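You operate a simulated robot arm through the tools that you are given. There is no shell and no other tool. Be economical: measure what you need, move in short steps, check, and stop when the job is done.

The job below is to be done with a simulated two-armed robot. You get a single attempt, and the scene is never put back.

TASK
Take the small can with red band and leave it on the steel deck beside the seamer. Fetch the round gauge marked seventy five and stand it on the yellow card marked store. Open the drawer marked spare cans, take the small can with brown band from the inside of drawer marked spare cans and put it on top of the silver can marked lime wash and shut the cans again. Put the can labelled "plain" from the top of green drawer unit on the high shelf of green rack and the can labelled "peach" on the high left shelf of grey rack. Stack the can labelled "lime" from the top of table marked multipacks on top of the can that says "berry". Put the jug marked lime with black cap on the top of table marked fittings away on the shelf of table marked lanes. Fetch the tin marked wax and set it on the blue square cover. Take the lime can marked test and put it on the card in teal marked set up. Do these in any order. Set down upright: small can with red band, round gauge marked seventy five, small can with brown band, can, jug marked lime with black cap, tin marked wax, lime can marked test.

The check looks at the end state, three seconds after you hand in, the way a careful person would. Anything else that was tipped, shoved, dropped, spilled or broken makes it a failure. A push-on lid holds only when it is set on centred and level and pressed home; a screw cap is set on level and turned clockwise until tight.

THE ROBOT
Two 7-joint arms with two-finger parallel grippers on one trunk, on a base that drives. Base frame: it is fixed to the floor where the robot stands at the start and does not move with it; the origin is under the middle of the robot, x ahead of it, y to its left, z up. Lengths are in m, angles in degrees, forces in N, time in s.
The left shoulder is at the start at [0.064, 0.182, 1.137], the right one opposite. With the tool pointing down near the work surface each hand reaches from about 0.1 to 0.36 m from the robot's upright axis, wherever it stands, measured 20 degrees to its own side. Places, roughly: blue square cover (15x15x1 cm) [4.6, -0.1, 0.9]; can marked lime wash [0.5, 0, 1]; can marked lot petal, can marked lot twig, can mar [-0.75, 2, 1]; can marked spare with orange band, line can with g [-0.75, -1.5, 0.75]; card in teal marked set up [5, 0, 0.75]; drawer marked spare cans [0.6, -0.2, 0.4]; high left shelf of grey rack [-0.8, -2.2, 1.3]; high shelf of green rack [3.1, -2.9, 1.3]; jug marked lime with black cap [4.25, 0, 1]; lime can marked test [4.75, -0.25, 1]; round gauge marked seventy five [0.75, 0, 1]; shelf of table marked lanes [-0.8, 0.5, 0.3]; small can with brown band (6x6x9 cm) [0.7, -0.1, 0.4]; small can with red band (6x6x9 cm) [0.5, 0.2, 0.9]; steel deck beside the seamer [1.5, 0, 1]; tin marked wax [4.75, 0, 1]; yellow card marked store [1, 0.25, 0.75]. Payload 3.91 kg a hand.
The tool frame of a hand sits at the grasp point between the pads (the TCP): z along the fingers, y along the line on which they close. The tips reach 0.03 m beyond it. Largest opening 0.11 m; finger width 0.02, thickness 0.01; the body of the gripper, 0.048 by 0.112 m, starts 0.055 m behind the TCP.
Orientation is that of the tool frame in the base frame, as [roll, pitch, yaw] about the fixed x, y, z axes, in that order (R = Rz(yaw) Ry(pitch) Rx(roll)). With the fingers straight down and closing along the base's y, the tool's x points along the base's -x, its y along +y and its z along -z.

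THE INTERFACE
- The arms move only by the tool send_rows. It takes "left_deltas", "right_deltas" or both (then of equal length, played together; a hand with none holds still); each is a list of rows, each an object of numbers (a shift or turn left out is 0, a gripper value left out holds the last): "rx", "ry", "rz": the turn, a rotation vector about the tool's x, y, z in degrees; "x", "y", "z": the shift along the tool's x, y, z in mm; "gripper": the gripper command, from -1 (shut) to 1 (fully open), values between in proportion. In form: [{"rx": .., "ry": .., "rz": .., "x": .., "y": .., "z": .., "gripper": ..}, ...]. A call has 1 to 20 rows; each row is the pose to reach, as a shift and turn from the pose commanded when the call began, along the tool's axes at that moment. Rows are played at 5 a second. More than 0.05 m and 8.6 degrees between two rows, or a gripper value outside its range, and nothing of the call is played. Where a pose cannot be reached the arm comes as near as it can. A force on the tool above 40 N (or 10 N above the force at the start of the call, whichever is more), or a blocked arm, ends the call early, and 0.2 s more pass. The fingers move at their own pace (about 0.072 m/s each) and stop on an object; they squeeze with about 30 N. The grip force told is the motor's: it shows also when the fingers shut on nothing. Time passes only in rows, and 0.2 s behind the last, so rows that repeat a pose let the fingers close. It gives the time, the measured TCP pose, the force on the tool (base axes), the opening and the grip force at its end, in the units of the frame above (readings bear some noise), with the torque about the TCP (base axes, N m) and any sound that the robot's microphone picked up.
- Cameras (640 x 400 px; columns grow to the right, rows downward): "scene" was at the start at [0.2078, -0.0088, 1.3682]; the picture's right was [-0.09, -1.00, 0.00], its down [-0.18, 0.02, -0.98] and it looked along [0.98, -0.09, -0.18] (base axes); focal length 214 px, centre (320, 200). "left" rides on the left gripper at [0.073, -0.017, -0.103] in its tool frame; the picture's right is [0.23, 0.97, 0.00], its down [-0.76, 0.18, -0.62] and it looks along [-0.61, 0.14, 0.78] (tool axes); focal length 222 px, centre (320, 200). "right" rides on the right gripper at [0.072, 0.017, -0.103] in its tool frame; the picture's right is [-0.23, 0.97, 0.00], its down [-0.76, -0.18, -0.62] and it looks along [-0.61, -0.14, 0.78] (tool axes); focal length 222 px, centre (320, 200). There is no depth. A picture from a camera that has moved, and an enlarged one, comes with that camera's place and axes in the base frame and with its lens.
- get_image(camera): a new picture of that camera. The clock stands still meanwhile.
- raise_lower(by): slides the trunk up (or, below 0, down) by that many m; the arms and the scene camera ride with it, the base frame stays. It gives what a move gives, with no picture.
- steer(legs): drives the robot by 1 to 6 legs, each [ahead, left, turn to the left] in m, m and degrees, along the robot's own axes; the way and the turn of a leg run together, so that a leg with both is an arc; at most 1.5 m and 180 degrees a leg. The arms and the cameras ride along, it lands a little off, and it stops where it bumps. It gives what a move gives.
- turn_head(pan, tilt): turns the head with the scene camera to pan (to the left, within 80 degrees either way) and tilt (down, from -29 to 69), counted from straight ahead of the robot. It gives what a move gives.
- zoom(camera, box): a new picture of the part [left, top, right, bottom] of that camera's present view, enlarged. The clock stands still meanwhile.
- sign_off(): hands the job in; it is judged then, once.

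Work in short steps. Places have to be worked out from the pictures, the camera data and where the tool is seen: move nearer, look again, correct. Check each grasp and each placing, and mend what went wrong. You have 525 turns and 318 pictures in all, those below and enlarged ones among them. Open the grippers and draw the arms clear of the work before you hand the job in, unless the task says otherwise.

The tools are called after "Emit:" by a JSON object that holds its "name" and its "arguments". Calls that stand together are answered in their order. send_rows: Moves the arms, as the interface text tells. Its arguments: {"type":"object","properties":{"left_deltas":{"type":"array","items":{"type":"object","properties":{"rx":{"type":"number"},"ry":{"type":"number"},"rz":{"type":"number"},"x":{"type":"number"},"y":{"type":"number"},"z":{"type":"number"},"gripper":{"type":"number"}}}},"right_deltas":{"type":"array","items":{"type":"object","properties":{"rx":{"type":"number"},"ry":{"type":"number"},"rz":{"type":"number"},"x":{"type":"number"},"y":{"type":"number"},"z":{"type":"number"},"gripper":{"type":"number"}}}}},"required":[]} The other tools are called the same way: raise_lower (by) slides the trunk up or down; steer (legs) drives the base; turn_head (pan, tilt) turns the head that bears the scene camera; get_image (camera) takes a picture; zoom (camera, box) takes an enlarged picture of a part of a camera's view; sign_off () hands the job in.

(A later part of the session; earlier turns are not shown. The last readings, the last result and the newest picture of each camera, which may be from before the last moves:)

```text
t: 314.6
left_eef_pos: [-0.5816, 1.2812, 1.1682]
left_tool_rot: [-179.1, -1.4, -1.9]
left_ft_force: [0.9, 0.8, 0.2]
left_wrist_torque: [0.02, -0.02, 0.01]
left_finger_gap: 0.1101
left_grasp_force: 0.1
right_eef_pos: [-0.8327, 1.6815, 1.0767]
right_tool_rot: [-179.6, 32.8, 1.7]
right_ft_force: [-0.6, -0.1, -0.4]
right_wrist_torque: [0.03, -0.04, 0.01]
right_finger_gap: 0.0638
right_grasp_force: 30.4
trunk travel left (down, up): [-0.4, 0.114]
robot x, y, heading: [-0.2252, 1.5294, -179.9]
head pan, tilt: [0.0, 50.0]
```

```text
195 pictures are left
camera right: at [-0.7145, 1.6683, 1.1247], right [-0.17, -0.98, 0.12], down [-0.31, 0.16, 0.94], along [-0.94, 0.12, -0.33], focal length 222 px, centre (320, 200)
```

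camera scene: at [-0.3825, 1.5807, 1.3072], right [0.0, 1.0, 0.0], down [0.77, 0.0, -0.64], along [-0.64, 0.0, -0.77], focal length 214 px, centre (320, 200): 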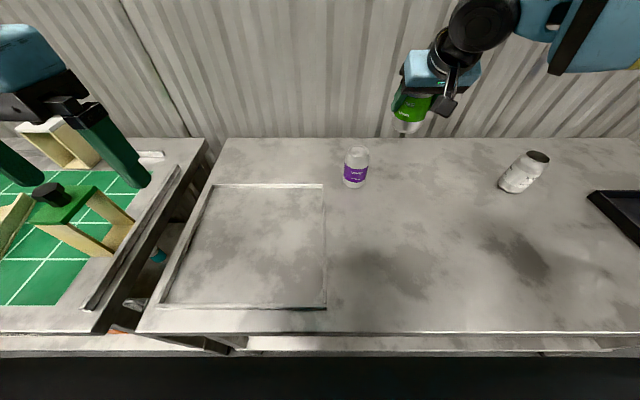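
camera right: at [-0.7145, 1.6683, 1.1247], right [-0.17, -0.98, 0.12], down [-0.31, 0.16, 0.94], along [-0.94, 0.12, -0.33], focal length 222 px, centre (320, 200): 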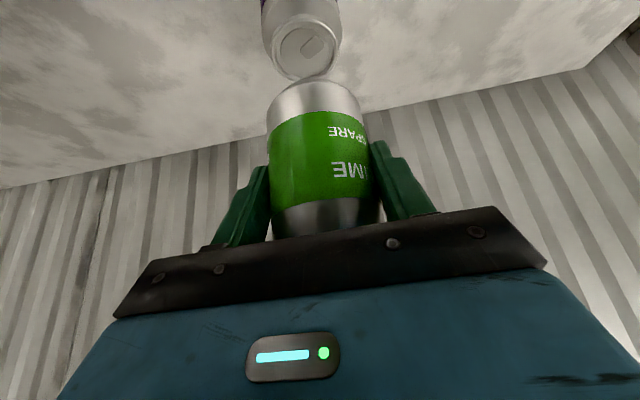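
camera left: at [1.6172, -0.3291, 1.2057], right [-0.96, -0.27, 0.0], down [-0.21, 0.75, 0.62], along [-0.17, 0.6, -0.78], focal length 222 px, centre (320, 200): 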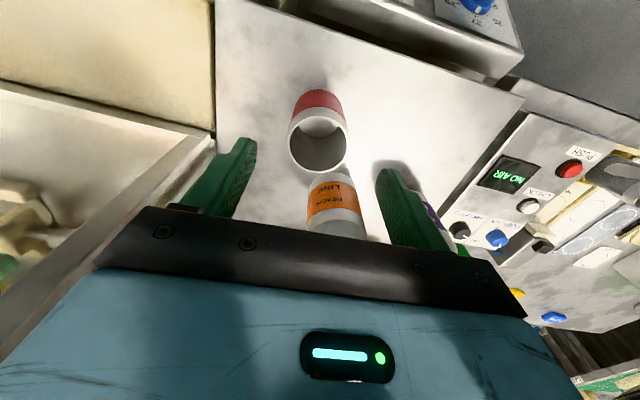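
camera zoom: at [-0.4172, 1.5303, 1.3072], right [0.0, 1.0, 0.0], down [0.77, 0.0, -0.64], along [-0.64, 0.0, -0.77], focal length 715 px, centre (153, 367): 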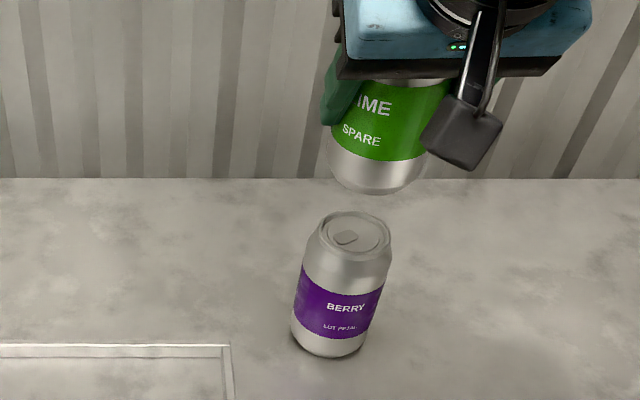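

Both views agree the cans are coaxial within ~5 mm. Lower 40 mm, then creep to contact.

Emit:
{"name": "send_rows", "arguments": {"right_deltas": [{"x": 13, "z": 16}, {"x": 24, "z": 33}]}}

Emit:
{"name": "get_image", "arguments": {"camera": "right"}}

Emit:
{"name": "zoom", "arguments": {"camera": "scene", "box": [330, 100, 450, 200]}}

```text
t: 315.2
left_eef_pos: [-0.5825, 1.2808, 1.1677]
left_tool_rot: [-178.9, -1.3, -2.0]
left_ft_force: [-0.3, -0.6, -0.2]
left_wrist_torque: [0.01, 0.0, -0.02]
left_finger_gap: 0.1102
left_grasp_force: 0.0
right_eef_pos: [-0.8296, 1.6826, 1.0378]
right_tool_rot: [-179.6, 32.8, 1.7]
right_ft_force: [-0.3, -0.2, -0.4]
right_wrist_torque: [-0.01, -0.01, -0.02]
right_finger_gap: 0.0638
right_grasp_force: 29.9
trunk travel left (down, up): [-0.4, 0.114]
robot x, y, heading: [-0.2234, 1.5328, -179.8]
head pan, tilt: [0.0, 50.0]
```

```text
194 pictures are left
camera right: at [-0.7131, 1.6692, 1.0856], right [-0.17, -0.98, 0.12], down [-0.31, 0.16, 0.94], along [-0.94, 0.12, -0.33], focal length 222 px, centre (320, 200)
```

right: 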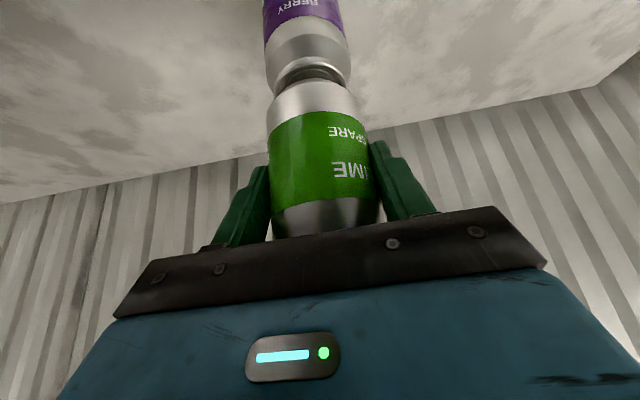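

```text
4.00 times, centred on (390, 150) of scene
camera zoom: at [-0.4177, 1.5303, 1.3071], right [0.0, 1.0, 0.0], down [0.77, 0.0, -0.64], along [-0.64, 0.0, -0.77], focal length 858 px, centre (40, 400)
```

zoom: 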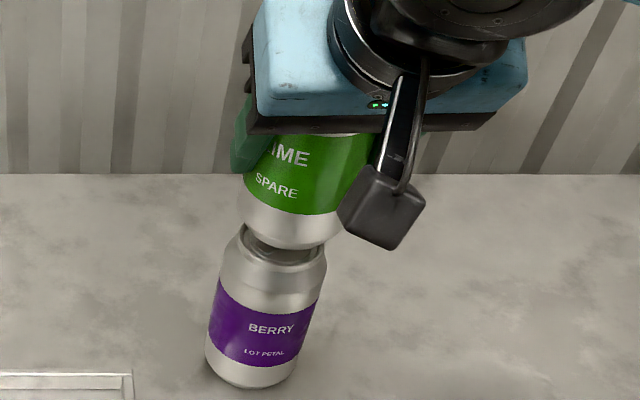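

Alignment looks right in both views. Creep down to contact.

Emit:
{"name": "send_rows", "arguments": {"right_deltas": [{"x": 1.6, "z": 2.5}, {"x": 3.2, "z": 5}, {"x": 4.8, "z": 7.5}, {"x": 6.4, "z": 10}, {"x": 8, "z": 12.5}, {"x": 9.7, "z": 15}]}}

Emit:
{"name": "zoom", "arguments": {"camera": "scene", "box": [330, 100, 450, 200]}}

```text
t: 316.6
left_eef_pos: [-0.5803, 1.2801, 1.1681]
left_tool_rot: [-179.0, -1.3, -1.9]
left_ft_force: [0.3, -0.1, 0.2]
left_wrist_torque: [0.0, -0.01, -0.01]
left_finger_gap: 0.1103
left_grasp_force: 0.0
right_eef_pos: [-0.8292, 1.6829, 1.0215]
right_tool_rot: [-179.6, 33.1, 1.7]
right_ft_force: [0.8, 2.9, 16.3]
right_wrist_torque: [-0.07, -0.01, 0.06]
right_finger_gap: 0.0638
right_grasp_force: 29.8
trunk travel left (down, up): [-0.4, 0.114]
robot x, y, heading: [-0.224, 1.5326, -179.9]
head pan, tilt: [0.0, 50.0]
```

```text
4.00 times, centred on (390, 150) of scene
camera zoom: at [-0.4156, 1.5304, 1.3076], right [0.0, 1.0, 0.0], down [0.77, 0.0, -0.64], along [-0.64, 0.0, -0.77], focal length 858 px, centre (40, 400)
```

zoom: 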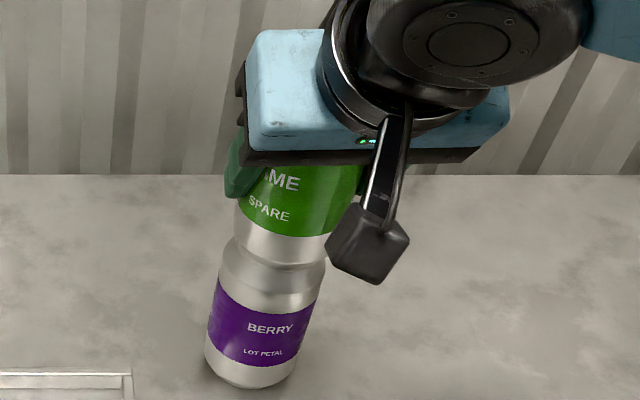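

Seated (16 N, no torque). Ease up 1–2 mm, open, and retreat along the tool axis.

Emit:
{"name": "send_rows", "arguments": {"right_deltas": [{"x": -0.8, "z": -1.3}, {"x": -0.8, "z": -1.3, "gripper": 0.4}, {"x": -0.8, "z": -1.3, "gripper": 0.6}, {"x": -0.8, "z": -1.3, "gripper": 0.8}, {"x": -0.8, "z": -1.3, "gripper": 0.8}]}}

Emit:
{"name": "send_rows", "arguments": {"right_deltas": [{"z": -20}, {"z": -45}, {"z": -80}, {"z": -120}]}}

Emit:
{"name": "zoom", "arguments": {"camera": "scene", "box": [310, 80, 450, 200]}}

Emit:
{"name": "get_image", "arguments": {"camera": "right"}}

```text
t: 317.8
left_eef_pos: [-0.5808, 1.2812, 1.1673]
left_tool_rot: [-179.0, -1.3, -1.9]
left_ft_force: [0.2, -0.6, -0.2]
left_wrist_torque: [0.01, 0.01, 0.01]
left_finger_gap: 0.1101
left_grasp_force: 0.1
right_eef_pos: [-0.8285, 1.6835, 1.0191]
right_tool_rot: [-179.7, 32.8, 1.7]
right_ft_force: [-0.2, 0.7, 0.3]
right_wrist_torque: [-0.02, -0.04, -0.01]
right_finger_gap: 0.0989
right_grasp_force: 0.0
trunk travel left (down, up): [-0.4, 0.114]
robot x, y, heading: [-0.2258, 1.5317, -180.0]
head pan, tilt: [0.0, 50.0]
```

```text
t: 318.8
left_eef_pos: [-0.5804, 1.2811, 1.1694]
left_tool_rot: [-179.1, -1.1, -1.8]
left_ft_force: [0.0, 1.0, 0.6]
left_wrist_torque: [-0.03, -0.02, 0.04]
left_finger_gap: 0.1102
left_grasp_force: 0.0
right_eef_pos: [-0.7646, 1.683, 1.119]
right_tool_rot: [-179.5, 32.8, 1.7]
right_ft_force: [-1.0, 0.9, 1.1]
right_wrist_torque: [0.01, 0.05, 0.0]
right_finger_gap: 0.099
right_grasp_force: 0.0
trunk travel left (down, up): [-0.4, 0.114]
robot x, y, heading: [-0.2268, 1.5318, -179.8]
head pan, tilt: [0.0, 50.0]
```

```text
3.33 times, centred on (380, 140) of scene
camera zoom: at [-0.4158, 1.5302, 1.3074], right [0.0, 1.0, 0.0], down [0.77, 0.0, -0.64], along [-0.64, 0.0, -0.77], focal length 715 px, centre (120, 400)
```

zoom: 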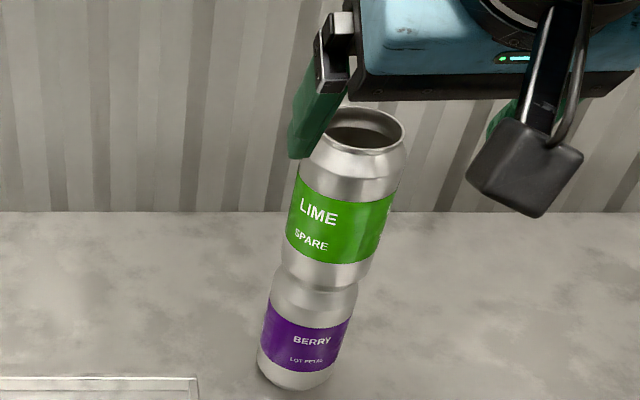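

```text
190 pictures are left
camera right: at [-0.646, 1.6685, 1.1666], right [-0.17, -0.98, 0.12], down [-0.31, 0.16, 0.94], along [-0.94, 0.12, -0.33], focal length 222 px, centre (320, 200)
```

right: 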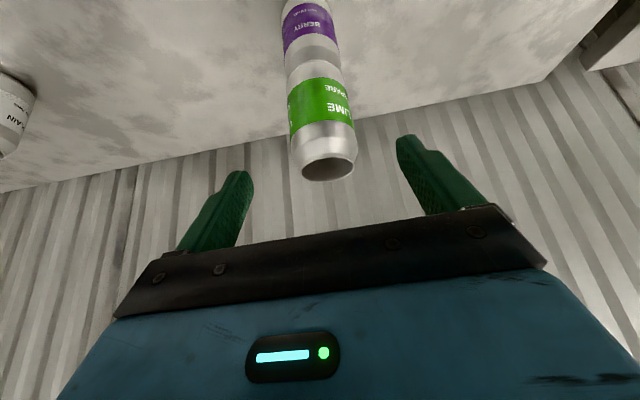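

The lime can is stacked on berry. I'll back away, straighten the right hand, and head for the green drawer unit.

Emit:
{"name": "steer", "arguments": {"legs": [[-0.5, 0, 0]]}}

Emit:
{"name": "send_rows", "arguments": {"right_deltas": [{"ry": 8, "x": 10, "gripper": 1}, {"ry": 16, "x": 25}, {"ry": 24, "x": 45}, {"ry": 32, "x": 70}, {"ry": 33, "x": 100, "y": -20}, {"ry": 33, "x": 130, "y": -50}, {"ry": 33, "x": 160, "y": -80}, {"ry": 33, "x": 180, "y": -110}]}}

Emit:
{"name": "steer", "arguments": {"legs": [[0, 0, 180], [-0.3, 0, 0], [0, -1.5, 0], [0, -1.0, 0]]}}

Emit:
{"name": "turn_head", "arguments": {"pan": -60, "tilt": 25}}

Emit:
{"name": "get_image", "arguments": {"camera": "scene"}}

```text
t: 321.7
left_eef_pos: [-0.0838, 1.282, 1.1675]
left_tool_rot: [-179.1, -1.2, -2.5]
left_ft_force: [1.0, -0.2, -0.4]
left_wrist_torque: [-0.02, 0.0, 0.02]
left_finger_gap: 0.1099
left_grasp_force: 0.0
right_eef_pos: [-0.2638, 1.6876, 1.1181]
right_tool_rot: [-179.6, 32.9, 1.1]
right_ft_force: [0.6, 0.0, 0.3]
right_wrist_torque: [0.01, -0.01, 0.03]
right_finger_gap: 0.0992
right_grasp_force: 0.2
trunk travel left (down, up): [-0.4, 0.114]
robot x, y, heading: [0.276, 1.5315, 179.4]
head pan, tilt: [0.0, 50.0]
```

```text
t: 323.5
left_eef_pos: [-0.0838, 1.2831, 1.1679]
left_tool_rot: [-179.1, -1.3, -2.4]
left_ft_force: [0.3, 0.7, -0.4]
left_wrist_torque: [0.02, 0.01, -0.03]
left_finger_gap: 0.1101
left_grasp_force: 0.2
right_eef_pos: [-0.1115, 1.8018, 1.0206]
right_tool_rot: [-179.7, -0.2, 1.0]
right_ft_force: [0.3, 0.1, 0.7]
right_wrist_torque: [-0.01, 0.04, -0.02]
right_finger_gap: 0.11
right_grasp_force: 0.1
trunk travel left (down, up): [-0.4, 0.114]
robot x, y, heading: [0.2733, 1.5306, 179.5]
head pan, tilt: [0.0, 50.0]
```

```text
t: 354.5
left_eef_pos: [0.3491, -0.7077, 1.1684]
left_tool_rot: [-179.0, -1.4, 179.8]
left_ft_force: [0.1, -0.2, 0.0]
left_wrist_torque: [0.0, -0.02, 0.0]
left_finger_gap: 0.1099
left_grasp_force: 0.1
right_eef_pos: [0.3983, -1.2232, 1.02]
right_tool_rot: [-179.5, -0.3, -176.7]
right_ft_force: [-1.0, 0.3, -0.3]
right_wrist_torque: [0.01, -0.01, 0.0]
right_finger_gap: 0.1103
right_grasp_force: 0.0
trunk travel left (down, up): [-0.4, 0.114]
robot x, y, heading: [0.0028, -0.9665, 1.9]
head pan, tilt: [0.0, 50.0]
```

```text
t: 355.8
left_eef_pos: [0.3478, -0.7062, 1.1676]
left_tool_rot: [-179.0, -1.2, 179.9]
left_ft_force: [0.1, -0.4, 0.6]
left_wrist_torque: [-0.01, 0.03, -0.02]
left_finger_gap: 0.1098
left_grasp_force: 0.1
right_eef_pos: [0.3983, -1.2232, 1.0202]
right_tool_rot: [-179.6, -0.2, -176.8]
right_ft_force: [-0.3, 0.6, 1.1]
right_wrist_torque: [0.01, -0.02, -0.02]
right_finger_gap: 0.1101
right_grasp_force: 0.0
trunk travel left (down, up): [-0.4, 0.114]
robot x, y, heading: [0.0039, -0.9708, 2.3]
head pan, tilt: [-60.0, 25.0]
```

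```text
189 pictures are left
camera scene: at [0.1657, -1.0439, 1.3446], right [-0.85, -0.53, 0.0], down [-0.22, 0.36, -0.91], along [0.48, -0.77, -0.42], focal length 214 px, centre (320, 200)
```

scene: 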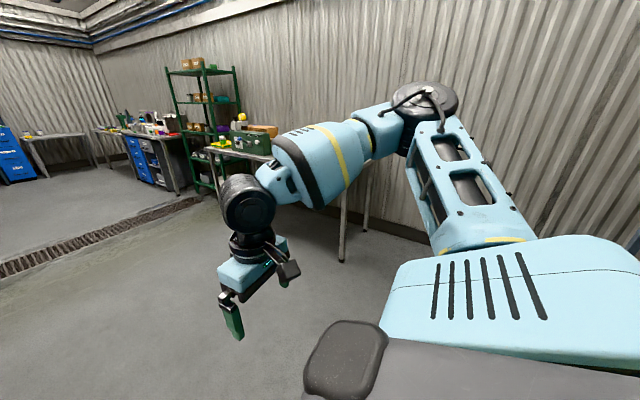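

The right hand was low during that pass and may have met the lime wash stack. I must check the table now.

Emit:
{"name": "turn_head", "arguments": {"pan": 50, "tilt": 30}}

Emit:
{"name": "get_image", "arguments": {"camera": "scene"}}

```text
t: 357.7
left_eef_pos: [0.3491, -0.7076, 1.1679]
left_tool_rot: [-179.0, -1.4, 179.9]
left_ft_force: [0.2, -0.4, 0.9]
left_wrist_torque: [0.0, 0.01, -0.01]
left_finger_gap: 0.1098
left_grasp_force: 0.1
right_eef_pos: [0.3988, -1.2239, 1.0209]
right_tool_rot: [-179.5, -0.3, -176.8]
right_ft_force: [0.0, 0.7, -0.2]
right_wrist_torque: [-0.01, -0.03, -0.01]
right_finger_gap: 0.1099
right_grasp_force: 0.1
trunk travel left (down, up): [-0.4, 0.114]
robot x, y, heading: [0.003, -0.967, 1.9]
head pan, tilt: [50.0, 30.0]
```

```text
188 pictures are left
camera scene: at [0.1729, -0.8947, 1.3367], right [0.79, -0.62, 0.0], down [-0.31, -0.39, -0.87], along [0.54, 0.68, -0.5], focal length 214 px, centre (320, 200)
```

scene: 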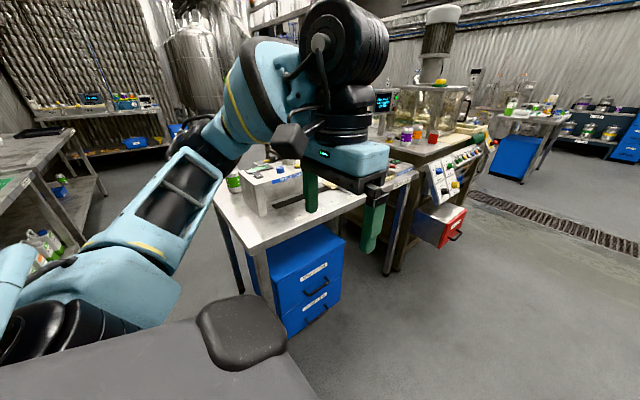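

Emit:
{"name": "zoom", "arguments": {"camera": "scene", "box": [190, 130, 330, 270]}}

```text
2.86 times, centred on (260, 200) of scene
camera zoom: at [0.1729, -0.8947, 1.3367], right [0.79, -0.62, 0.0], down [-0.31, -0.39, -0.87], along [0.54, 0.68, -0.5], focal length 613 px, centre (491, 200)
```

zoom: 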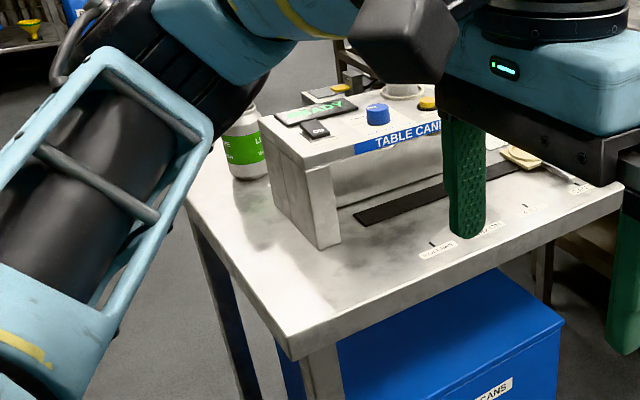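

The lime wash can still stands; the arm hides what's above it. I'll turn a bit to see clearly.

Emit:
{"name": "steer", "arguments": {"legs": [[-0.05, 0, 45]]}}

Emit:
{"name": "turn_head", "arguments": {"pan": 0, "tilt": 25}}

Emit:
{"name": "get_image", "arguments": {"camera": "scene"}}

```text
t: 360.2
left_eef_pos: [0.0161, -0.5588, 1.1671]
left_tool_rot: [-178.9, -1.4, -134.8]
left_ft_force: [-0.3, 0.1, -0.9]
left_wrist_torque: [0.02, 0.0, 0.0]
left_finger_gap: 0.1098
left_grasp_force: 0.0
right_eef_pos: [0.4185, -0.8871, 1.0204]
right_tool_rot: [-179.7, -0.2, -131.6]
right_ft_force: [0.6, -0.3, -0.6]
right_wrist_torque: [-0.03, -0.01, 0.0]
right_finger_gap: 0.11
right_grasp_force: 0.0
trunk travel left (down, up): [-0.4, 0.114]
robot x, y, heading: [-0.0445, -0.9854, 47.3]
head pan, tilt: [50.0, 30.0]
```

```text
t: 361.3
left_eef_pos: [0.0171, -0.5576, 1.1683]
left_tool_rot: [-179.0, -1.4, -134.9]
left_ft_force: [0.6, 0.4, -0.1]
left_wrist_torque: [-0.01, 0.03, 0.0]
left_finger_gap: 0.1098
left_grasp_force: 0.1
right_eef_pos: [0.4193, -0.8857, 1.0206]
right_tool_rot: [-179.6, -0.1, -131.6]
right_ft_force: [-0.2, 1.0, 0.0]
right_wrist_torque: [-0.04, -0.02, 0.0]
right_finger_gap: 0.11
right_grasp_force: 0.1
trunk travel left (down, up): [-0.4, 0.114]
robot x, y, heading: [-0.0433, -0.9866, 47.1]
head pan, tilt: [0.0, 25.0]
```

```text
186 pictures are left
camera scene: at [0.0996, -0.8384, 1.3447], right [0.73, -0.68, 0.0], down [-0.29, -0.31, -0.91], along [0.62, 0.66, -0.42], focal length 214 px, centre (320, 200)
```

scene: 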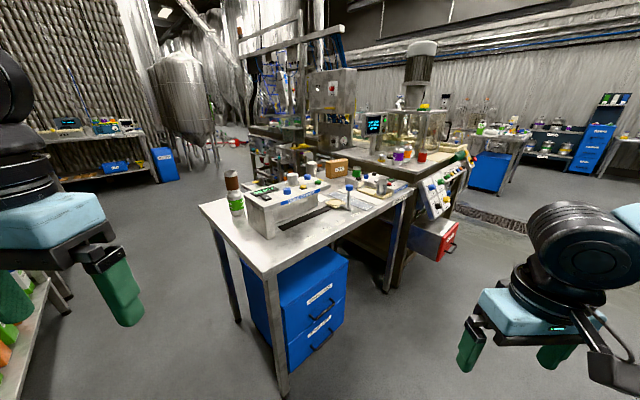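

The brown can is still on top. Zoom to verify it is upright.

Emit:
{"name": "zoom", "arguments": {"camera": "scene", "box": [200, 150, 400, 250]}}

```text
3.20 times, centred on (300, 200) of scene
camera zoom: at [0.0996, -0.8384, 1.3447], right [0.73, -0.68, 0.0], down [-0.29, -0.31, -0.91], along [0.62, 0.66, -0.42], focal length 686 px, centre (384, 200)
```

zoom: 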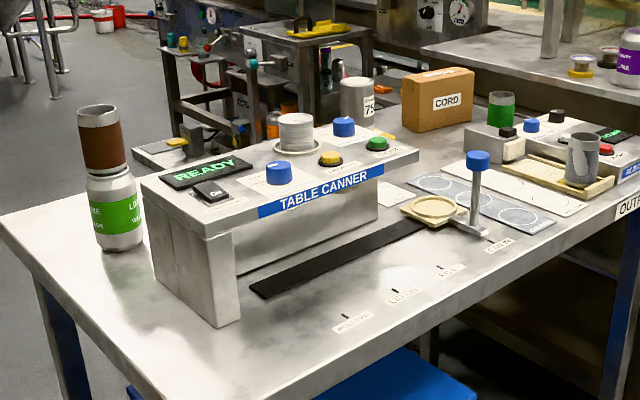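

All good. I'll raise the right hand for safe travel, then turn toward the green drawer unit in the corner.

Emit:
{"name": "send_rows", "arguments": {"right_deltas": [{"z": -40}, {"z": -80}, {"z": -120}, {"z": -160, "x": 10}]}}

Emit:
{"name": "steer", "arguments": {"legs": [[0, 0, -92], [0.4, 0, 0], [0, 0, -100]]}}

Emit:
{"name": "get_image", "arguments": {"camera": "scene"}}

```text
t: 362.3
left_eef_pos: [0.0164, -0.5591, 1.1684]
left_tool_rot: [-178.9, -1.3, -134.9]
left_ft_force: [-0.4, 0.4, -0.3]
left_wrist_torque: [0.02, 0.01, 0.02]
left_finger_gap: 0.1096
left_grasp_force: 0.0
right_eef_pos: [0.4132, -0.8965, 1.1816]
right_tool_rot: [-179.6, -0.2, -131.6]
right_ft_force: [-0.1, 1.2, -0.3]
right_wrist_torque: [0.03, 0.03, 0.03]
right_finger_gap: 0.1099
right_grasp_force: 0.0
trunk travel left (down, up): [-0.4, 0.114]
robot x, y, heading: [-0.0395, -0.9864, 46.7]
head pan, tilt: [0.0, 25.0]
```

```text
t: 373.0
left_eef_pos: [0.1176, -1.6692, 1.1678]
left_tool_rot: [-179.0, -1.2, 33.7]
left_ft_force: [-0.2, -0.2, 0.8]
left_wrist_torque: [0.02, 0.0, 0.0]
left_finger_gap: 0.1098
left_grasp_force: 0.0
right_eef_pos: [-0.2051, -1.2587, 1.1803]
right_tool_rot: [-179.5, -0.2, 36.8]
right_ft_force: [0.9, 0.3, 0.1]
right_wrist_torque: [-0.01, -0.02, -0.01]
right_finger_gap: 0.1098
right_grasp_force: 0.0
trunk travel left (down, up): [-0.4, 0.114]
robot x, y, heading: [0.2624, -1.2595, -144.3]
head pan, tilt: [0.0, 25.0]
```

```text
184 pictures are left
camera scene: at [0.0946, -1.3792, 1.3447], right [-0.58, 0.81, 0.0], down [0.34, 0.25, -0.91], along [-0.74, -0.53, -0.42], focal length 214 px, centre (320, 200)
```

scene: 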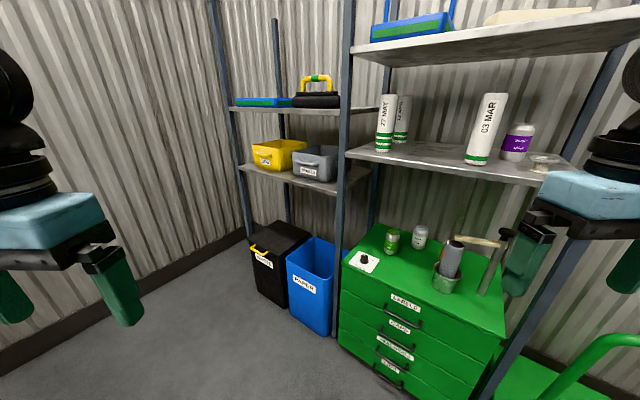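

I see the grey rack with the green drawer unit beneath its right bay. Zoom on the unit's top and shelves.

Emit:
{"name": "zoom", "arguments": {"camera": "scene", "box": [330, 200, 530, 330]}}

Emit:
{"name": "zoom", "arguments": {"camera": "scene", "box": [210, 50, 590, 210]}}

```text
3.08 times, centred on (430, 265) of scene
camera zoom: at [0.0946, -1.3792, 1.3447], right [-0.58, 0.81, 0.0], down [0.34, 0.25, -0.91], along [-0.74, -0.53, -0.42], focal length 660 px, centre (-18, 0)
```

zoom: 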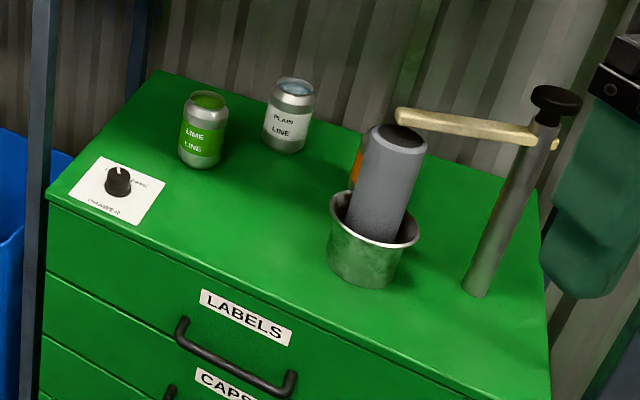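

```text
1.68 times, centred on (400, 130) of scene
camera zoom: at [0.0946, -1.3792, 1.3447], right [-0.58, 0.81, 0.0], down [0.34, 0.25, -0.91], along [-0.74, -0.53, -0.42], focal length 361 px, centre (185, 318)
```

zoom: 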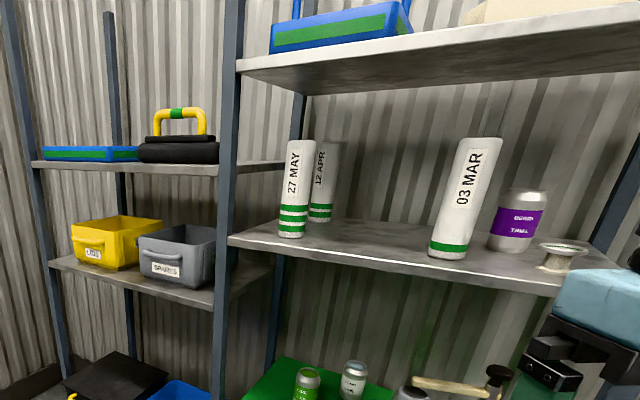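

On the unit: LIME LINE, PLAIN LINE, and an orange can hidden behind the mug (likely PEACH). The unit faces +x. I'll face it squarely (heading 180) and look.

Emit:
{"name": "steer", "arguments": {"legs": [[0, 0, -35.7], [0.2, 0.1, 0]]}}

Emit:
{"name": "turn_head", "arguments": {"pan": 0, "tilt": 30}}

Emit:
{"name": "get_image", "arguments": {"camera": "scene"}}

```text
t: 376.4
left_eef_pos: [-0.2901, -1.6123, 1.1671]
left_tool_rot: [-179.0, -1.3, -1.6]
left_ft_force: [-0.5, -1.0, -0.2]
left_wrist_torque: [0.02, -0.01, 0.03]
left_finger_gap: 0.1099
left_grasp_force: 0.1
right_eef_pos: [-0.3185, -1.0913, 1.1823]
right_tool_rot: [-179.7, -0.2, 1.8]
right_ft_force: [-0.1, -0.1, -0.1]
right_wrist_torque: [-0.03, -0.02, 0.03]
right_finger_gap: 0.1101
right_grasp_force: 0.0
trunk travel left (down, up): [-0.4, 0.114]
robot x, y, heading: [0.0619, -1.3588, -179.7]
head pan, tilt: [0.0, 25.0]
```

```text
t: 377.0
left_eef_pos: [-0.2917, -1.6117, 1.1676]
left_tool_rot: [-179.0, -1.3, -1.6]
left_ft_force: [-0.3, -0.1, -0.1]
left_wrist_torque: [0.01, -0.02, 0.02]
left_finger_gap: 0.1099
left_grasp_force: 0.0
right_eef_pos: [-0.3175, -1.0902, 1.1804]
right_tool_rot: [-179.6, -0.2, 1.7]
right_ft_force: [0.4, 0.5, 0.1]
right_wrist_torque: [0.0, 0.0, 0.01]
right_finger_gap: 0.1101
right_grasp_force: 0.2
trunk travel left (down, up): [-0.4, 0.114]
robot x, y, heading: [0.0633, -1.3564, -179.6]
head pan, tilt: [0.0, 30.0]
```

```text
181 pictures are left
camera scene: at [-0.1413, -1.3615, 1.3367], right [-0.01, 1.0, 0.0], down [0.5, 0.0, -0.87], along [-0.87, -0.01, -0.5], focal length 214 px, centre (320, 200)
```

scene: 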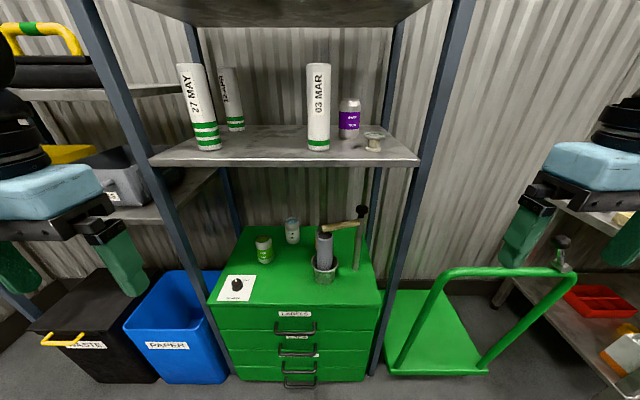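

Plain is near (−0.80, −1.48) on the unit (top ≈0.76), under a shelf at z≈1.2. I'll use the left hand tilted ~45° forward; lower the trunk 0.2 m and tilt the hand first.

Emit:
{"name": "raise_lower", "arguments": {"by": -0.2}}

Emit:
{"name": "send_rows", "arguments": {"left_deltas": [{"ry": -8, "z": 10, "gripper": 0.55}, {"ry": -16, "z": 20}, {"ry": -24, "z": 30}, {"ry": -32, "z": 40}, {"ry": -40, "z": 50}, {"ry": -45, "z": 50, "rx": 1}]}}

Emit:
{"name": "get_image", "arguments": {"camera": "scene"}}

Emit:
{"name": "get_image", "arguments": {"camera": "left"}}

```text
t: 379.2
left_eef_pos: [-0.2907, -1.6117, 0.9691]
left_tool_rot: [-179.0, -1.3, -1.7]
left_ft_force: [0.5, -0.2, 0.3]
left_wrist_torque: [0.0, -0.04, 0.01]
left_finger_gap: 0.1099
left_grasp_force: 0.0
right_eef_pos: [-0.3176, -1.0918, 0.982]
right_tool_rot: [-179.8, -0.1, 1.7]
right_ft_force: [-0.1, -0.1, -0.2]
right_wrist_torque: [0.02, -0.01, -0.02]
right_finger_gap: 0.1098
right_grasp_force: 0.1
trunk travel left (down, up): [-0.2, 0.314]
robot x, y, heading: [0.0622, -1.3588, -179.5]
head pan, tilt: [0.0, 30.0]
```

```text
t: 380.6
left_eef_pos: [-0.3567, -1.6211, 0.9767]
left_tool_rot: [-177.2, 43.6, -0.2]
left_ft_force: [0.9, 0.6, -0.2]
left_wrist_torque: [0.01, -0.03, 0.02]
left_finger_gap: 0.0852
left_grasp_force: 0.1
left hand out of reach, approached as far as the arm can: row 3, 4, 5, 6
right_eef_pos: [-0.319, -1.0925, 0.9806]
right_tool_rot: [-179.5, -0.2, 1.7]
right_ft_force: [-0.8, -0.2, 0.0]
right_wrist_torque: [0.01, -0.02, -0.01]
right_finger_gap: 0.1101
right_grasp_force: 0.2
trunk travel left (down, up): [-0.2, 0.314]
robot x, y, heading: [0.0643, -1.3623, -179.7]
head pan, tilt: [0.0, 30.0]
```

```text
180 pictures are left
camera scene: at [-0.203, -1.3621, 1.1273], right [-0.01, 1.0, 0.0], down [0.5, 0.0, -0.87], along [-0.87, -0.01, -0.5], focal length 214 px, centre (320, 200)
```

scene: 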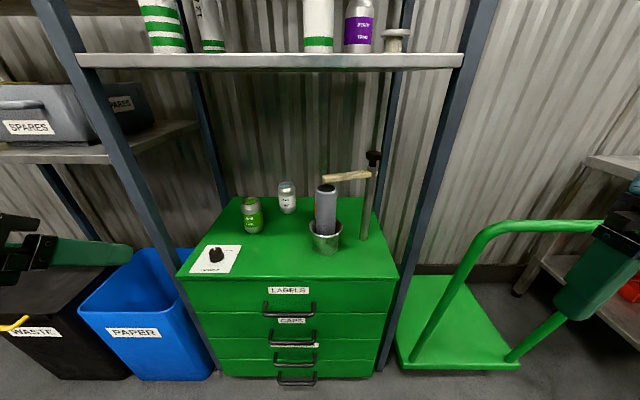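

```text
179 pictures are left
camera left: at [-0.2313, -1.6093, 1.0012], right [0.13, -0.97, -0.19], down [-0.13, -0.21, 0.97], along [-0.98, -0.1, -0.15], focal length 222 px, centre (320, 200)
```

left: 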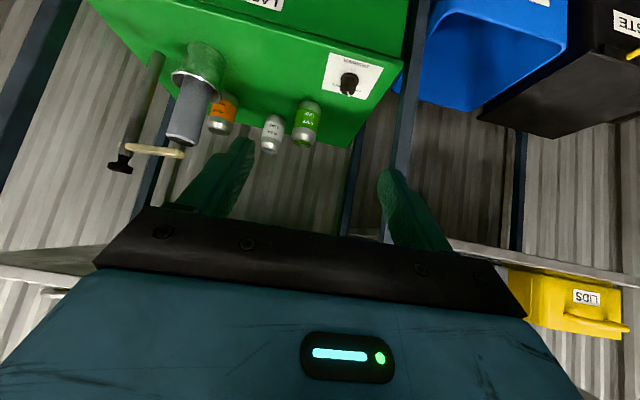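

The left wrist camera shows an orange can beside the mug, then plain and lime. Zoom in.

Emit:
{"name": "zoom", "arguments": {"camera": "left", "box": [140, 30, 380, 180]}}

```text
2.67 times, centred on (260, 105) of left
camera zoom: at [-0.2313, -1.6093, 1.0012], right [0.13, -0.97, -0.19], down [-0.13, -0.21, 0.97], along [-0.98, -0.1, -0.15], focal length 592 px, centre (480, 453)
```

zoom: 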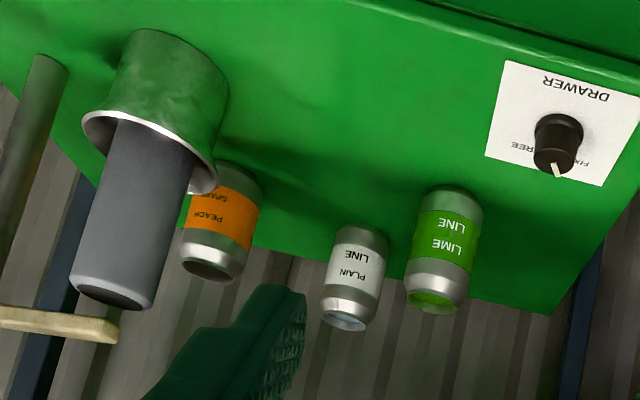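

Now it's clear: PEACH SPARE, PLAIN LINE, LIME LINE. Triangulation gives unit top z≈0.665, plain at (−0.905, −1.489), peach at (−0.835, −1.367), shelf underside ≈1.125. I'll lower the tilted left hand to pass under the shelf, raise trunk 0.08 and approach.

Emit:
{"name": "raise_lower", "arguments": {"by": 0.08}}

Emit:
{"name": "send_rows", "arguments": {"left_deltas": [{"x": 25, "z": 28}, {"x": 50, "z": 56}, {"x": 75, "z": 84}, {"x": 100, "z": 112}, {"x": 125, "z": 140}]}}

Emit:
{"name": "steer", "arguments": {"legs": [[0, -0.07, 0], [0.15, 0, 0]]}}

Emit:
{"name": "get_image", "arguments": {"camera": "left"}}

Emit:
{"name": "get_image", "arguments": {"camera": "scene"}}

```text
t: 381.8
left_eef_pos: [-0.3554, -1.6167, 1.0577]
left_tool_rot: [-177.5, 43.6, -0.2]
left_ft_force: [-0.4, 0.9, -0.3]
left_wrist_torque: [-0.05, -0.01, 0.02]
left_finger_gap: 0.0852
left_grasp_force: 0.0
right_eef_pos: [-0.3175, -1.0919, 1.0607]
right_tool_rot: [-179.7, -0.2, 1.7]
right_ft_force: [-0.1, 0.6, 0.1]
right_wrist_torque: [0.02, 0.01, 0.01]
right_finger_gap: 0.11
right_grasp_force: 0.0
trunk travel left (down, up): [-0.28, 0.234]
robot x, y, heading: [0.0632, -1.3558, -179.4]
head pan, tilt: [0.0, 30.0]
```

```text
t: 382.9
left_eef_pos: [-0.4074, -1.6139, 0.8644]
left_tool_rot: [-177.4, 43.7, -0.1]
left_ft_force: [0.6, -0.1, 0.4]
left_wrist_torque: [0.03, 0.01, 0.01]
left_finger_gap: 0.0852
left_grasp_force: 0.0
left hand out of reach, approached as far as the arm can: row 1, 2, 3, 4, 5
right_eef_pos: [-0.3177, -1.0933, 1.0609]
right_tool_rot: [-179.6, -0.2, 1.7]
right_ft_force: [-0.2, -0.5, -0.2]
right_wrist_torque: [-0.01, -0.01, 0.03]
right_finger_gap: 0.1101
right_grasp_force: 0.0
trunk travel left (down, up): [-0.28, 0.234]
robot x, y, heading: [0.0605, -1.3583, -179.7]
head pan, tilt: [0.0, 30.0]
```

```text
t: 385.2
left_eef_pos: [-0.5568, -1.5379, 0.864]
left_tool_rot: [-177.4, 43.6, -0.4]
left_ft_force: [-0.3, -0.3, -0.4]
left_wrist_torque: [0.02, -0.06, -0.01]
left_finger_gap: 0.0855
left_grasp_force: 0.1
right_eef_pos: [-0.4638, -1.0159, 1.0608]
right_tool_rot: [-179.7, -0.2, 1.3]
right_ft_force: [0.5, -0.5, -0.8]
right_wrist_torque: [0.01, -0.01, 0.0]
right_finger_gap: 0.1101
right_grasp_force: 0.1
trunk travel left (down, up): [-0.28, 0.234]
robot x, y, heading: [-0.0889, -1.2873, 179.9]
head pan, tilt: [0.0, 30.0]
```

```text
177 pictures are left
camera left: at [-0.4312, -1.5265, 0.8892], right [0.12, -0.97, -0.19], down [-0.13, -0.2, 0.97], along [-0.98, -0.1, -0.15], focal length 222 px, centre (320, 200)
```

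left: 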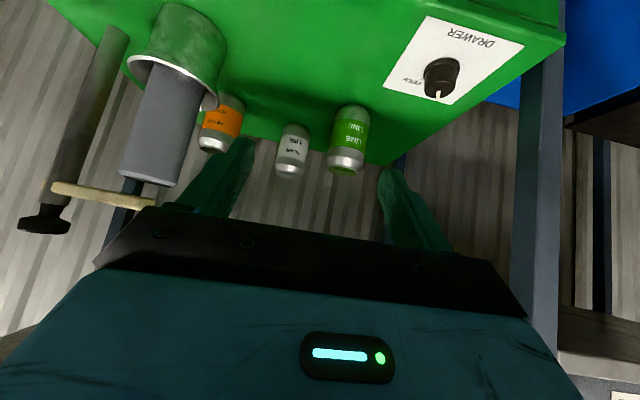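

```text
176 pictures are left
camera scene: at [-0.3257, -1.2877, 1.2119], right [0.0, 1.0, 0.0], down [0.5, 0.0, -0.87], along [-0.87, 0.0, -0.5], focal length 214 px, centre (320, 200)
```

scene: 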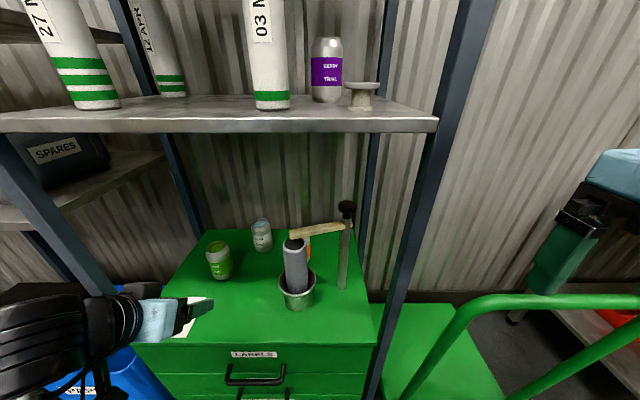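

Plain refined to (−0.907, −1.497), lime at (−0.782, −1.602). Shift right 4 cm and ahead 0.18 m with the hand above the cans.

Emit:
{"name": "steer", "arguments": {"legs": [[0, -0.04, 0], [0.18, 0, 0]]}}

Emit:
{"name": "get_image", "arguments": {"camera": "left"}}

Emit:
{"name": "get_image", "arguments": {"camera": "scene"}}

```text
t: 387.4
left_eef_pos: [-0.7365, -1.4938, 0.8648]
left_tool_rot: [-177.3, 43.6, -0.7]
left_ft_force: [-0.6, 0.2, 0.1]
left_wrist_torque: [-0.01, 0.01, 0.01]
left_finger_gap: 0.0854
left_grasp_force: 0.0
right_eef_pos: [-0.6423, -0.9736, 1.0618]
right_tool_rot: [-179.7, -0.2, 1.2]
right_ft_force: [-0.4, 0.5, -0.1]
right_wrist_torque: [-0.01, 0.0, 0.01]
right_finger_gap: 0.1101
right_grasp_force: 0.0
trunk travel left (down, up): [-0.28, 0.234]
robot x, y, heading: [-0.2681, -1.2476, 179.6]
head pan, tilt: [0.0, 30.0]
```

```text
175 pictures are left
camera left: at [-0.6112, -1.4833, 0.8893], right [0.12, -0.97, -0.19], down [-0.13, -0.2, 0.97], along [-0.98, -0.09, -0.15], focal length 222 px, centre (320, 200)
```

left: 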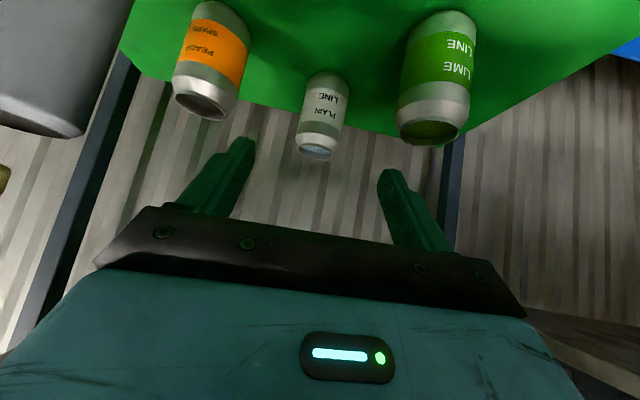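

```text
174 pictures are left
camera scene: at [-0.5049, -1.2449, 1.2119], right [0.0, 1.0, 0.0], down [0.5, 0.0, -0.87], along [-0.87, 0.0, -0.5], focal length 214 px, centre (320, 200)
```

scene: 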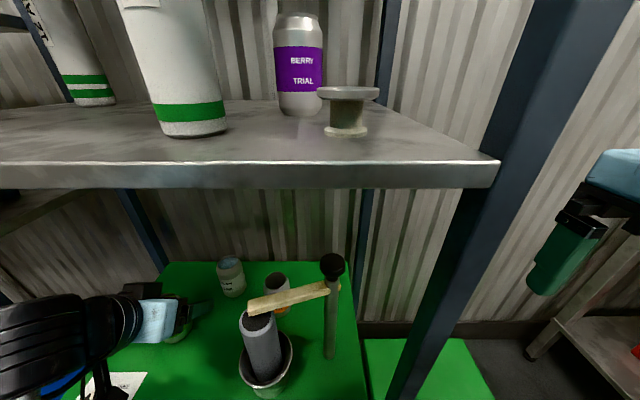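

Plain ≈(−0.90, −1.496), top ≈0.775 – almost straight along the tool axis. Advance 125 mm and re-check.

Emit:
{"name": "send_rows", "arguments": {"left_deltas": [{"x": -8, "z": 40}, {"x": -16, "z": 80}, {"x": -22, "z": 125}]}}

Emit:
{"name": "get_image", "arguments": {"camera": "left"}}

```text
t: 388.2
left_eef_pos: [-0.8367, -1.4868, 0.7867]
left_tool_rot: [-177.5, 43.4, -0.7]
left_ft_force: [0.1, 0.4, 1.6]
left_wrist_torque: [0.01, 0.02, -0.02]
left_finger_gap: 0.0854
left_grasp_force: 0.0
right_eef_pos: [-0.6429, -0.9733, 1.0611]
right_tool_rot: [-179.6, -0.1, 1.3]
right_ft_force: [-0.5, 1.2, -0.2]
right_wrist_torque: [-0.01, 0.0, 0.01]
right_finger_gap: 0.11
right_grasp_force: 0.1
trunk travel left (down, up): [-0.28, 0.234]
robot x, y, heading: [-0.2643, -1.2453, 179.6]
head pan, tilt: [0.0, 30.0]
```

```text
173 pictures are left
camera left: at [-0.7113, -1.4769, 0.8114], right [0.12, -0.97, -0.19], down [-0.13, -0.2, 0.97], along [-0.98, -0.09, -0.15], focal length 222 px, centre (320, 200)
```

left: 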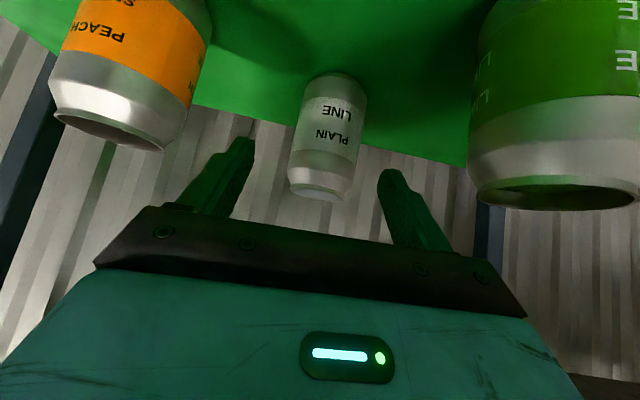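

Ray intersection confirms plain at (−0.903, −1.495), top 0.773. Advance the remaining 80 mm and close.

Emit:
{"name": "send_rows", "arguments": {"left_deltas": [{"x": -4, "y": 5, "z": 25}, {"x": -8, "y": 8, "z": 50}, {"x": -12, "y": 8, "z": 80}, {"x": -12, "y": 8, "z": 80}]}}

Emit:
{"name": "get_image", "arguments": {"camera": "left"}}

```text
t: 389.2
left_eef_pos: [-0.8994, -1.4907, 0.7373]
left_tool_rot: [-177.4, 43.6, -0.7]
left_ft_force: [0.6, -0.4, -0.7]
left_wrist_torque: [0.0, -0.05, 0.0]
left_finger_gap: 0.0852
left_grasp_force: 0.2
right_eef_pos: [-0.6419, -0.973, 1.0615]
right_tool_rot: [-179.7, -0.1, 1.2]
right_ft_force: [-0.2, -0.5, -0.1]
right_wrist_torque: [0.0, -0.04, -0.02]
right_finger_gap: 0.1102
right_grasp_force: 0.0
trunk travel left (down, up): [-0.28, 0.234]
robot x, y, heading: [-0.2608, -1.2451, 179.6]
head pan, tilt: [0.0, 30.0]
```

```text
172 pictures are left
camera left: at [-0.7744, -1.4803, 0.7634], right [0.12, -0.97, -0.19], down [-0.13, -0.2, 0.97], along [-0.98, -0.09, -0.15], focal length 222 px, centre (320, 200)
```

left: 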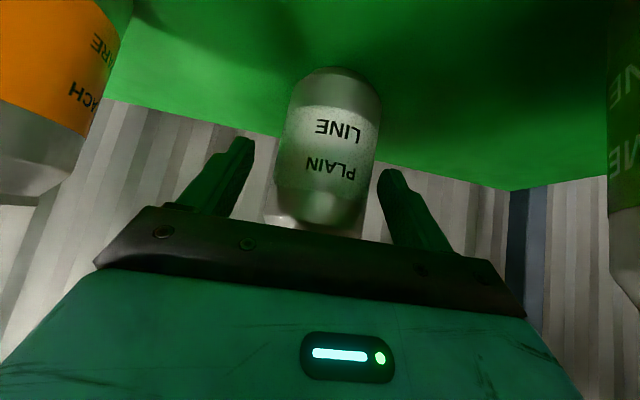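

Closed-in position is good. Close the gripper and lift a little.

Emit:
{"name": "send_rows", "arguments": {"left_deltas": [{"gripper": -1}, {"gripper": -1}, {"gripper": -1}, {"gripper": -1}, {"gripper": -1}]}}

Emit:
{"name": "send_rows", "arguments": {"left_deltas": [{"x": -10, "z": -11}, {"x": -21, "z": -22}, {"x": -31, "z": -33}, {"x": -41, "z": -43}]}}

Emit:
{"name": "get_image", "arguments": {"camera": "left"}}

```text
t: 390.4
left_eef_pos: [-0.8994, -1.4893, 0.7374]
left_tool_rot: [-177.4, 43.6, -0.6]
left_ft_force: [-1.0, -1.0, 0.5]
left_wrist_torque: [-0.16, 0.07, 0.04]
left_finger_gap: 0.0647
left_grasp_force: 29.8
right_eef_pos: [-0.6421, -0.9737, 1.061]
right_tool_rot: [-179.5, -0.1, 1.2]
right_ft_force: [-0.5, -0.6, 0.1]
right_wrist_torque: [-0.01, 0.01, 0.01]
right_finger_gap: 0.11
right_grasp_force: 0.0
trunk travel left (down, up): [-0.28, 0.234]
robot x, y, heading: [-0.2634, -1.2488, 179.7]
head pan, tilt: [0.0, 30.0]
```

```text
t: 391.4
left_eef_pos: [-0.9023, -1.4934, 0.7987]
left_tool_rot: [-177.3, 43.5, -0.7]
left_ft_force: [-0.3, -0.4, -3.6]
left_wrist_torque: [-0.02, -0.1, 0.0]
left_finger_gap: 0.0645
left_grasp_force: 30.0
right_eef_pos: [-0.6421, -0.9745, 1.0614]
right_tool_rot: [-179.6, -0.1, 1.2]
right_ft_force: [-0.8, 0.0, -0.9]
right_wrist_torque: [0.02, -0.03, 0.0]
right_finger_gap: 0.11
right_grasp_force: 0.1
trunk travel left (down, up): [-0.28, 0.234]
robot x, y, heading: [-0.2626, -1.2429, 179.7]
head pan, tilt: [0.0, 30.0]
```

```text
171 pictures are left
camera left: at [-0.7766, -1.483, 0.8223], right [0.12, -0.97, -0.19], down [-0.13, -0.2, 0.97], along [-0.98, -0.09, -0.15], focal length 222 px, centre (320, 200)
```

left: 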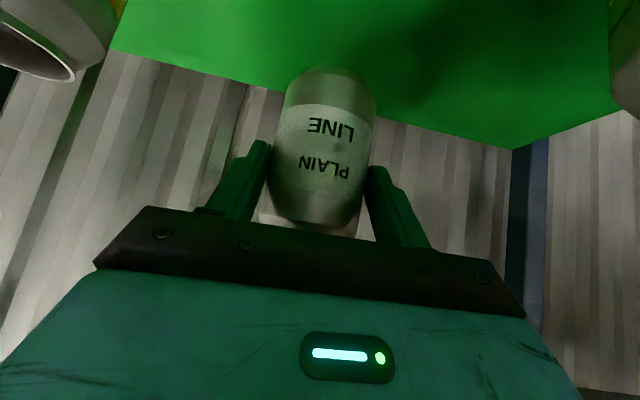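

Plain is held (about 0.36 kg). Raise a few cm more and back the base straight out.

Emit:
{"name": "send_rows", "arguments": {"left_deltas": [{"x": -14, "z": -15}, {"x": -28, "z": -29}]}}

Emit:
{"name": "steer", "arguments": {"legs": [[-0.36, 0, 0]]}}

Emit:
{"name": "get_image", "arguments": {"camera": "scene"}}

```text
t: 392.0
left_eef_pos: [-0.9016, -1.4963, 0.8383]
left_tool_rot: [-177.4, 43.6, -0.7]
left_ft_force: [-0.1, 0.3, -3.2]
left_wrist_torque: [-0.05, -0.1, 0.0]
left_finger_gap: 0.0647
left_grasp_force: 30.1
right_eef_pos: [-0.642, -0.9741, 1.0601]
right_tool_rot: [-179.6, -0.2, 1.1]
right_ft_force: [-0.5, 1.1, 0.2]
right_wrist_torque: [0.02, 0.02, 0.04]
right_finger_gap: 0.1099
right_grasp_force: 0.0
trunk travel left (down, up): [-0.28, 0.234]
robot x, y, heading: [-0.263, -1.2468, 179.7]
head pan, tilt: [0.0, 30.0]
```

```text
t: 394.3
left_eef_pos: [-0.5466, -1.4967, 0.8377]
left_tool_rot: [-177.4, 43.7, -0.6]
left_ft_force: [0.8, 0.0, -3.0]
left_wrist_torque: [0.0, -0.09, 0.01]
left_finger_gap: 0.0647
left_grasp_force: 29.6
right_eef_pos: [-0.2871, -0.9759, 1.061]
right_tool_rot: [-179.6, -0.1, 1.2]
right_ft_force: [0.0, 0.1, 0.7]
right_wrist_torque: [0.01, 0.01, -0.02]
right_finger_gap: 0.1101
right_grasp_force: 0.1
trunk travel left (down, up): [-0.28, 0.234]
robot x, y, heading: [0.0871, -1.2478, 179.8]
head pan, tilt: [0.0, 30.0]
```

```text
170 pictures are left
camera scene: at [-0.1489, -1.2464, 1.2121], right [0.0, 1.0, 0.0], down [0.5, 0.0, -0.87], along [-0.87, 0.0, -0.5], focal length 214 px, centre (320, 200)
```

scene: 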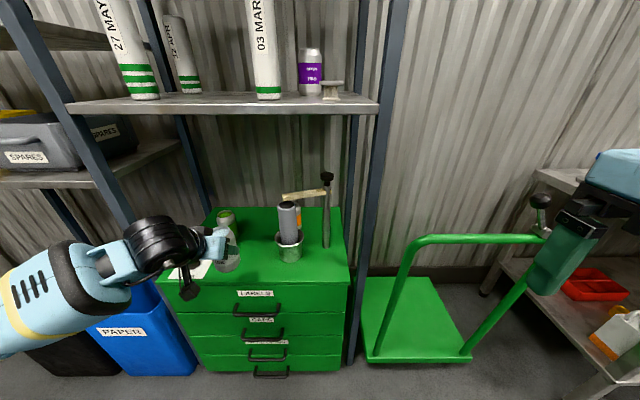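

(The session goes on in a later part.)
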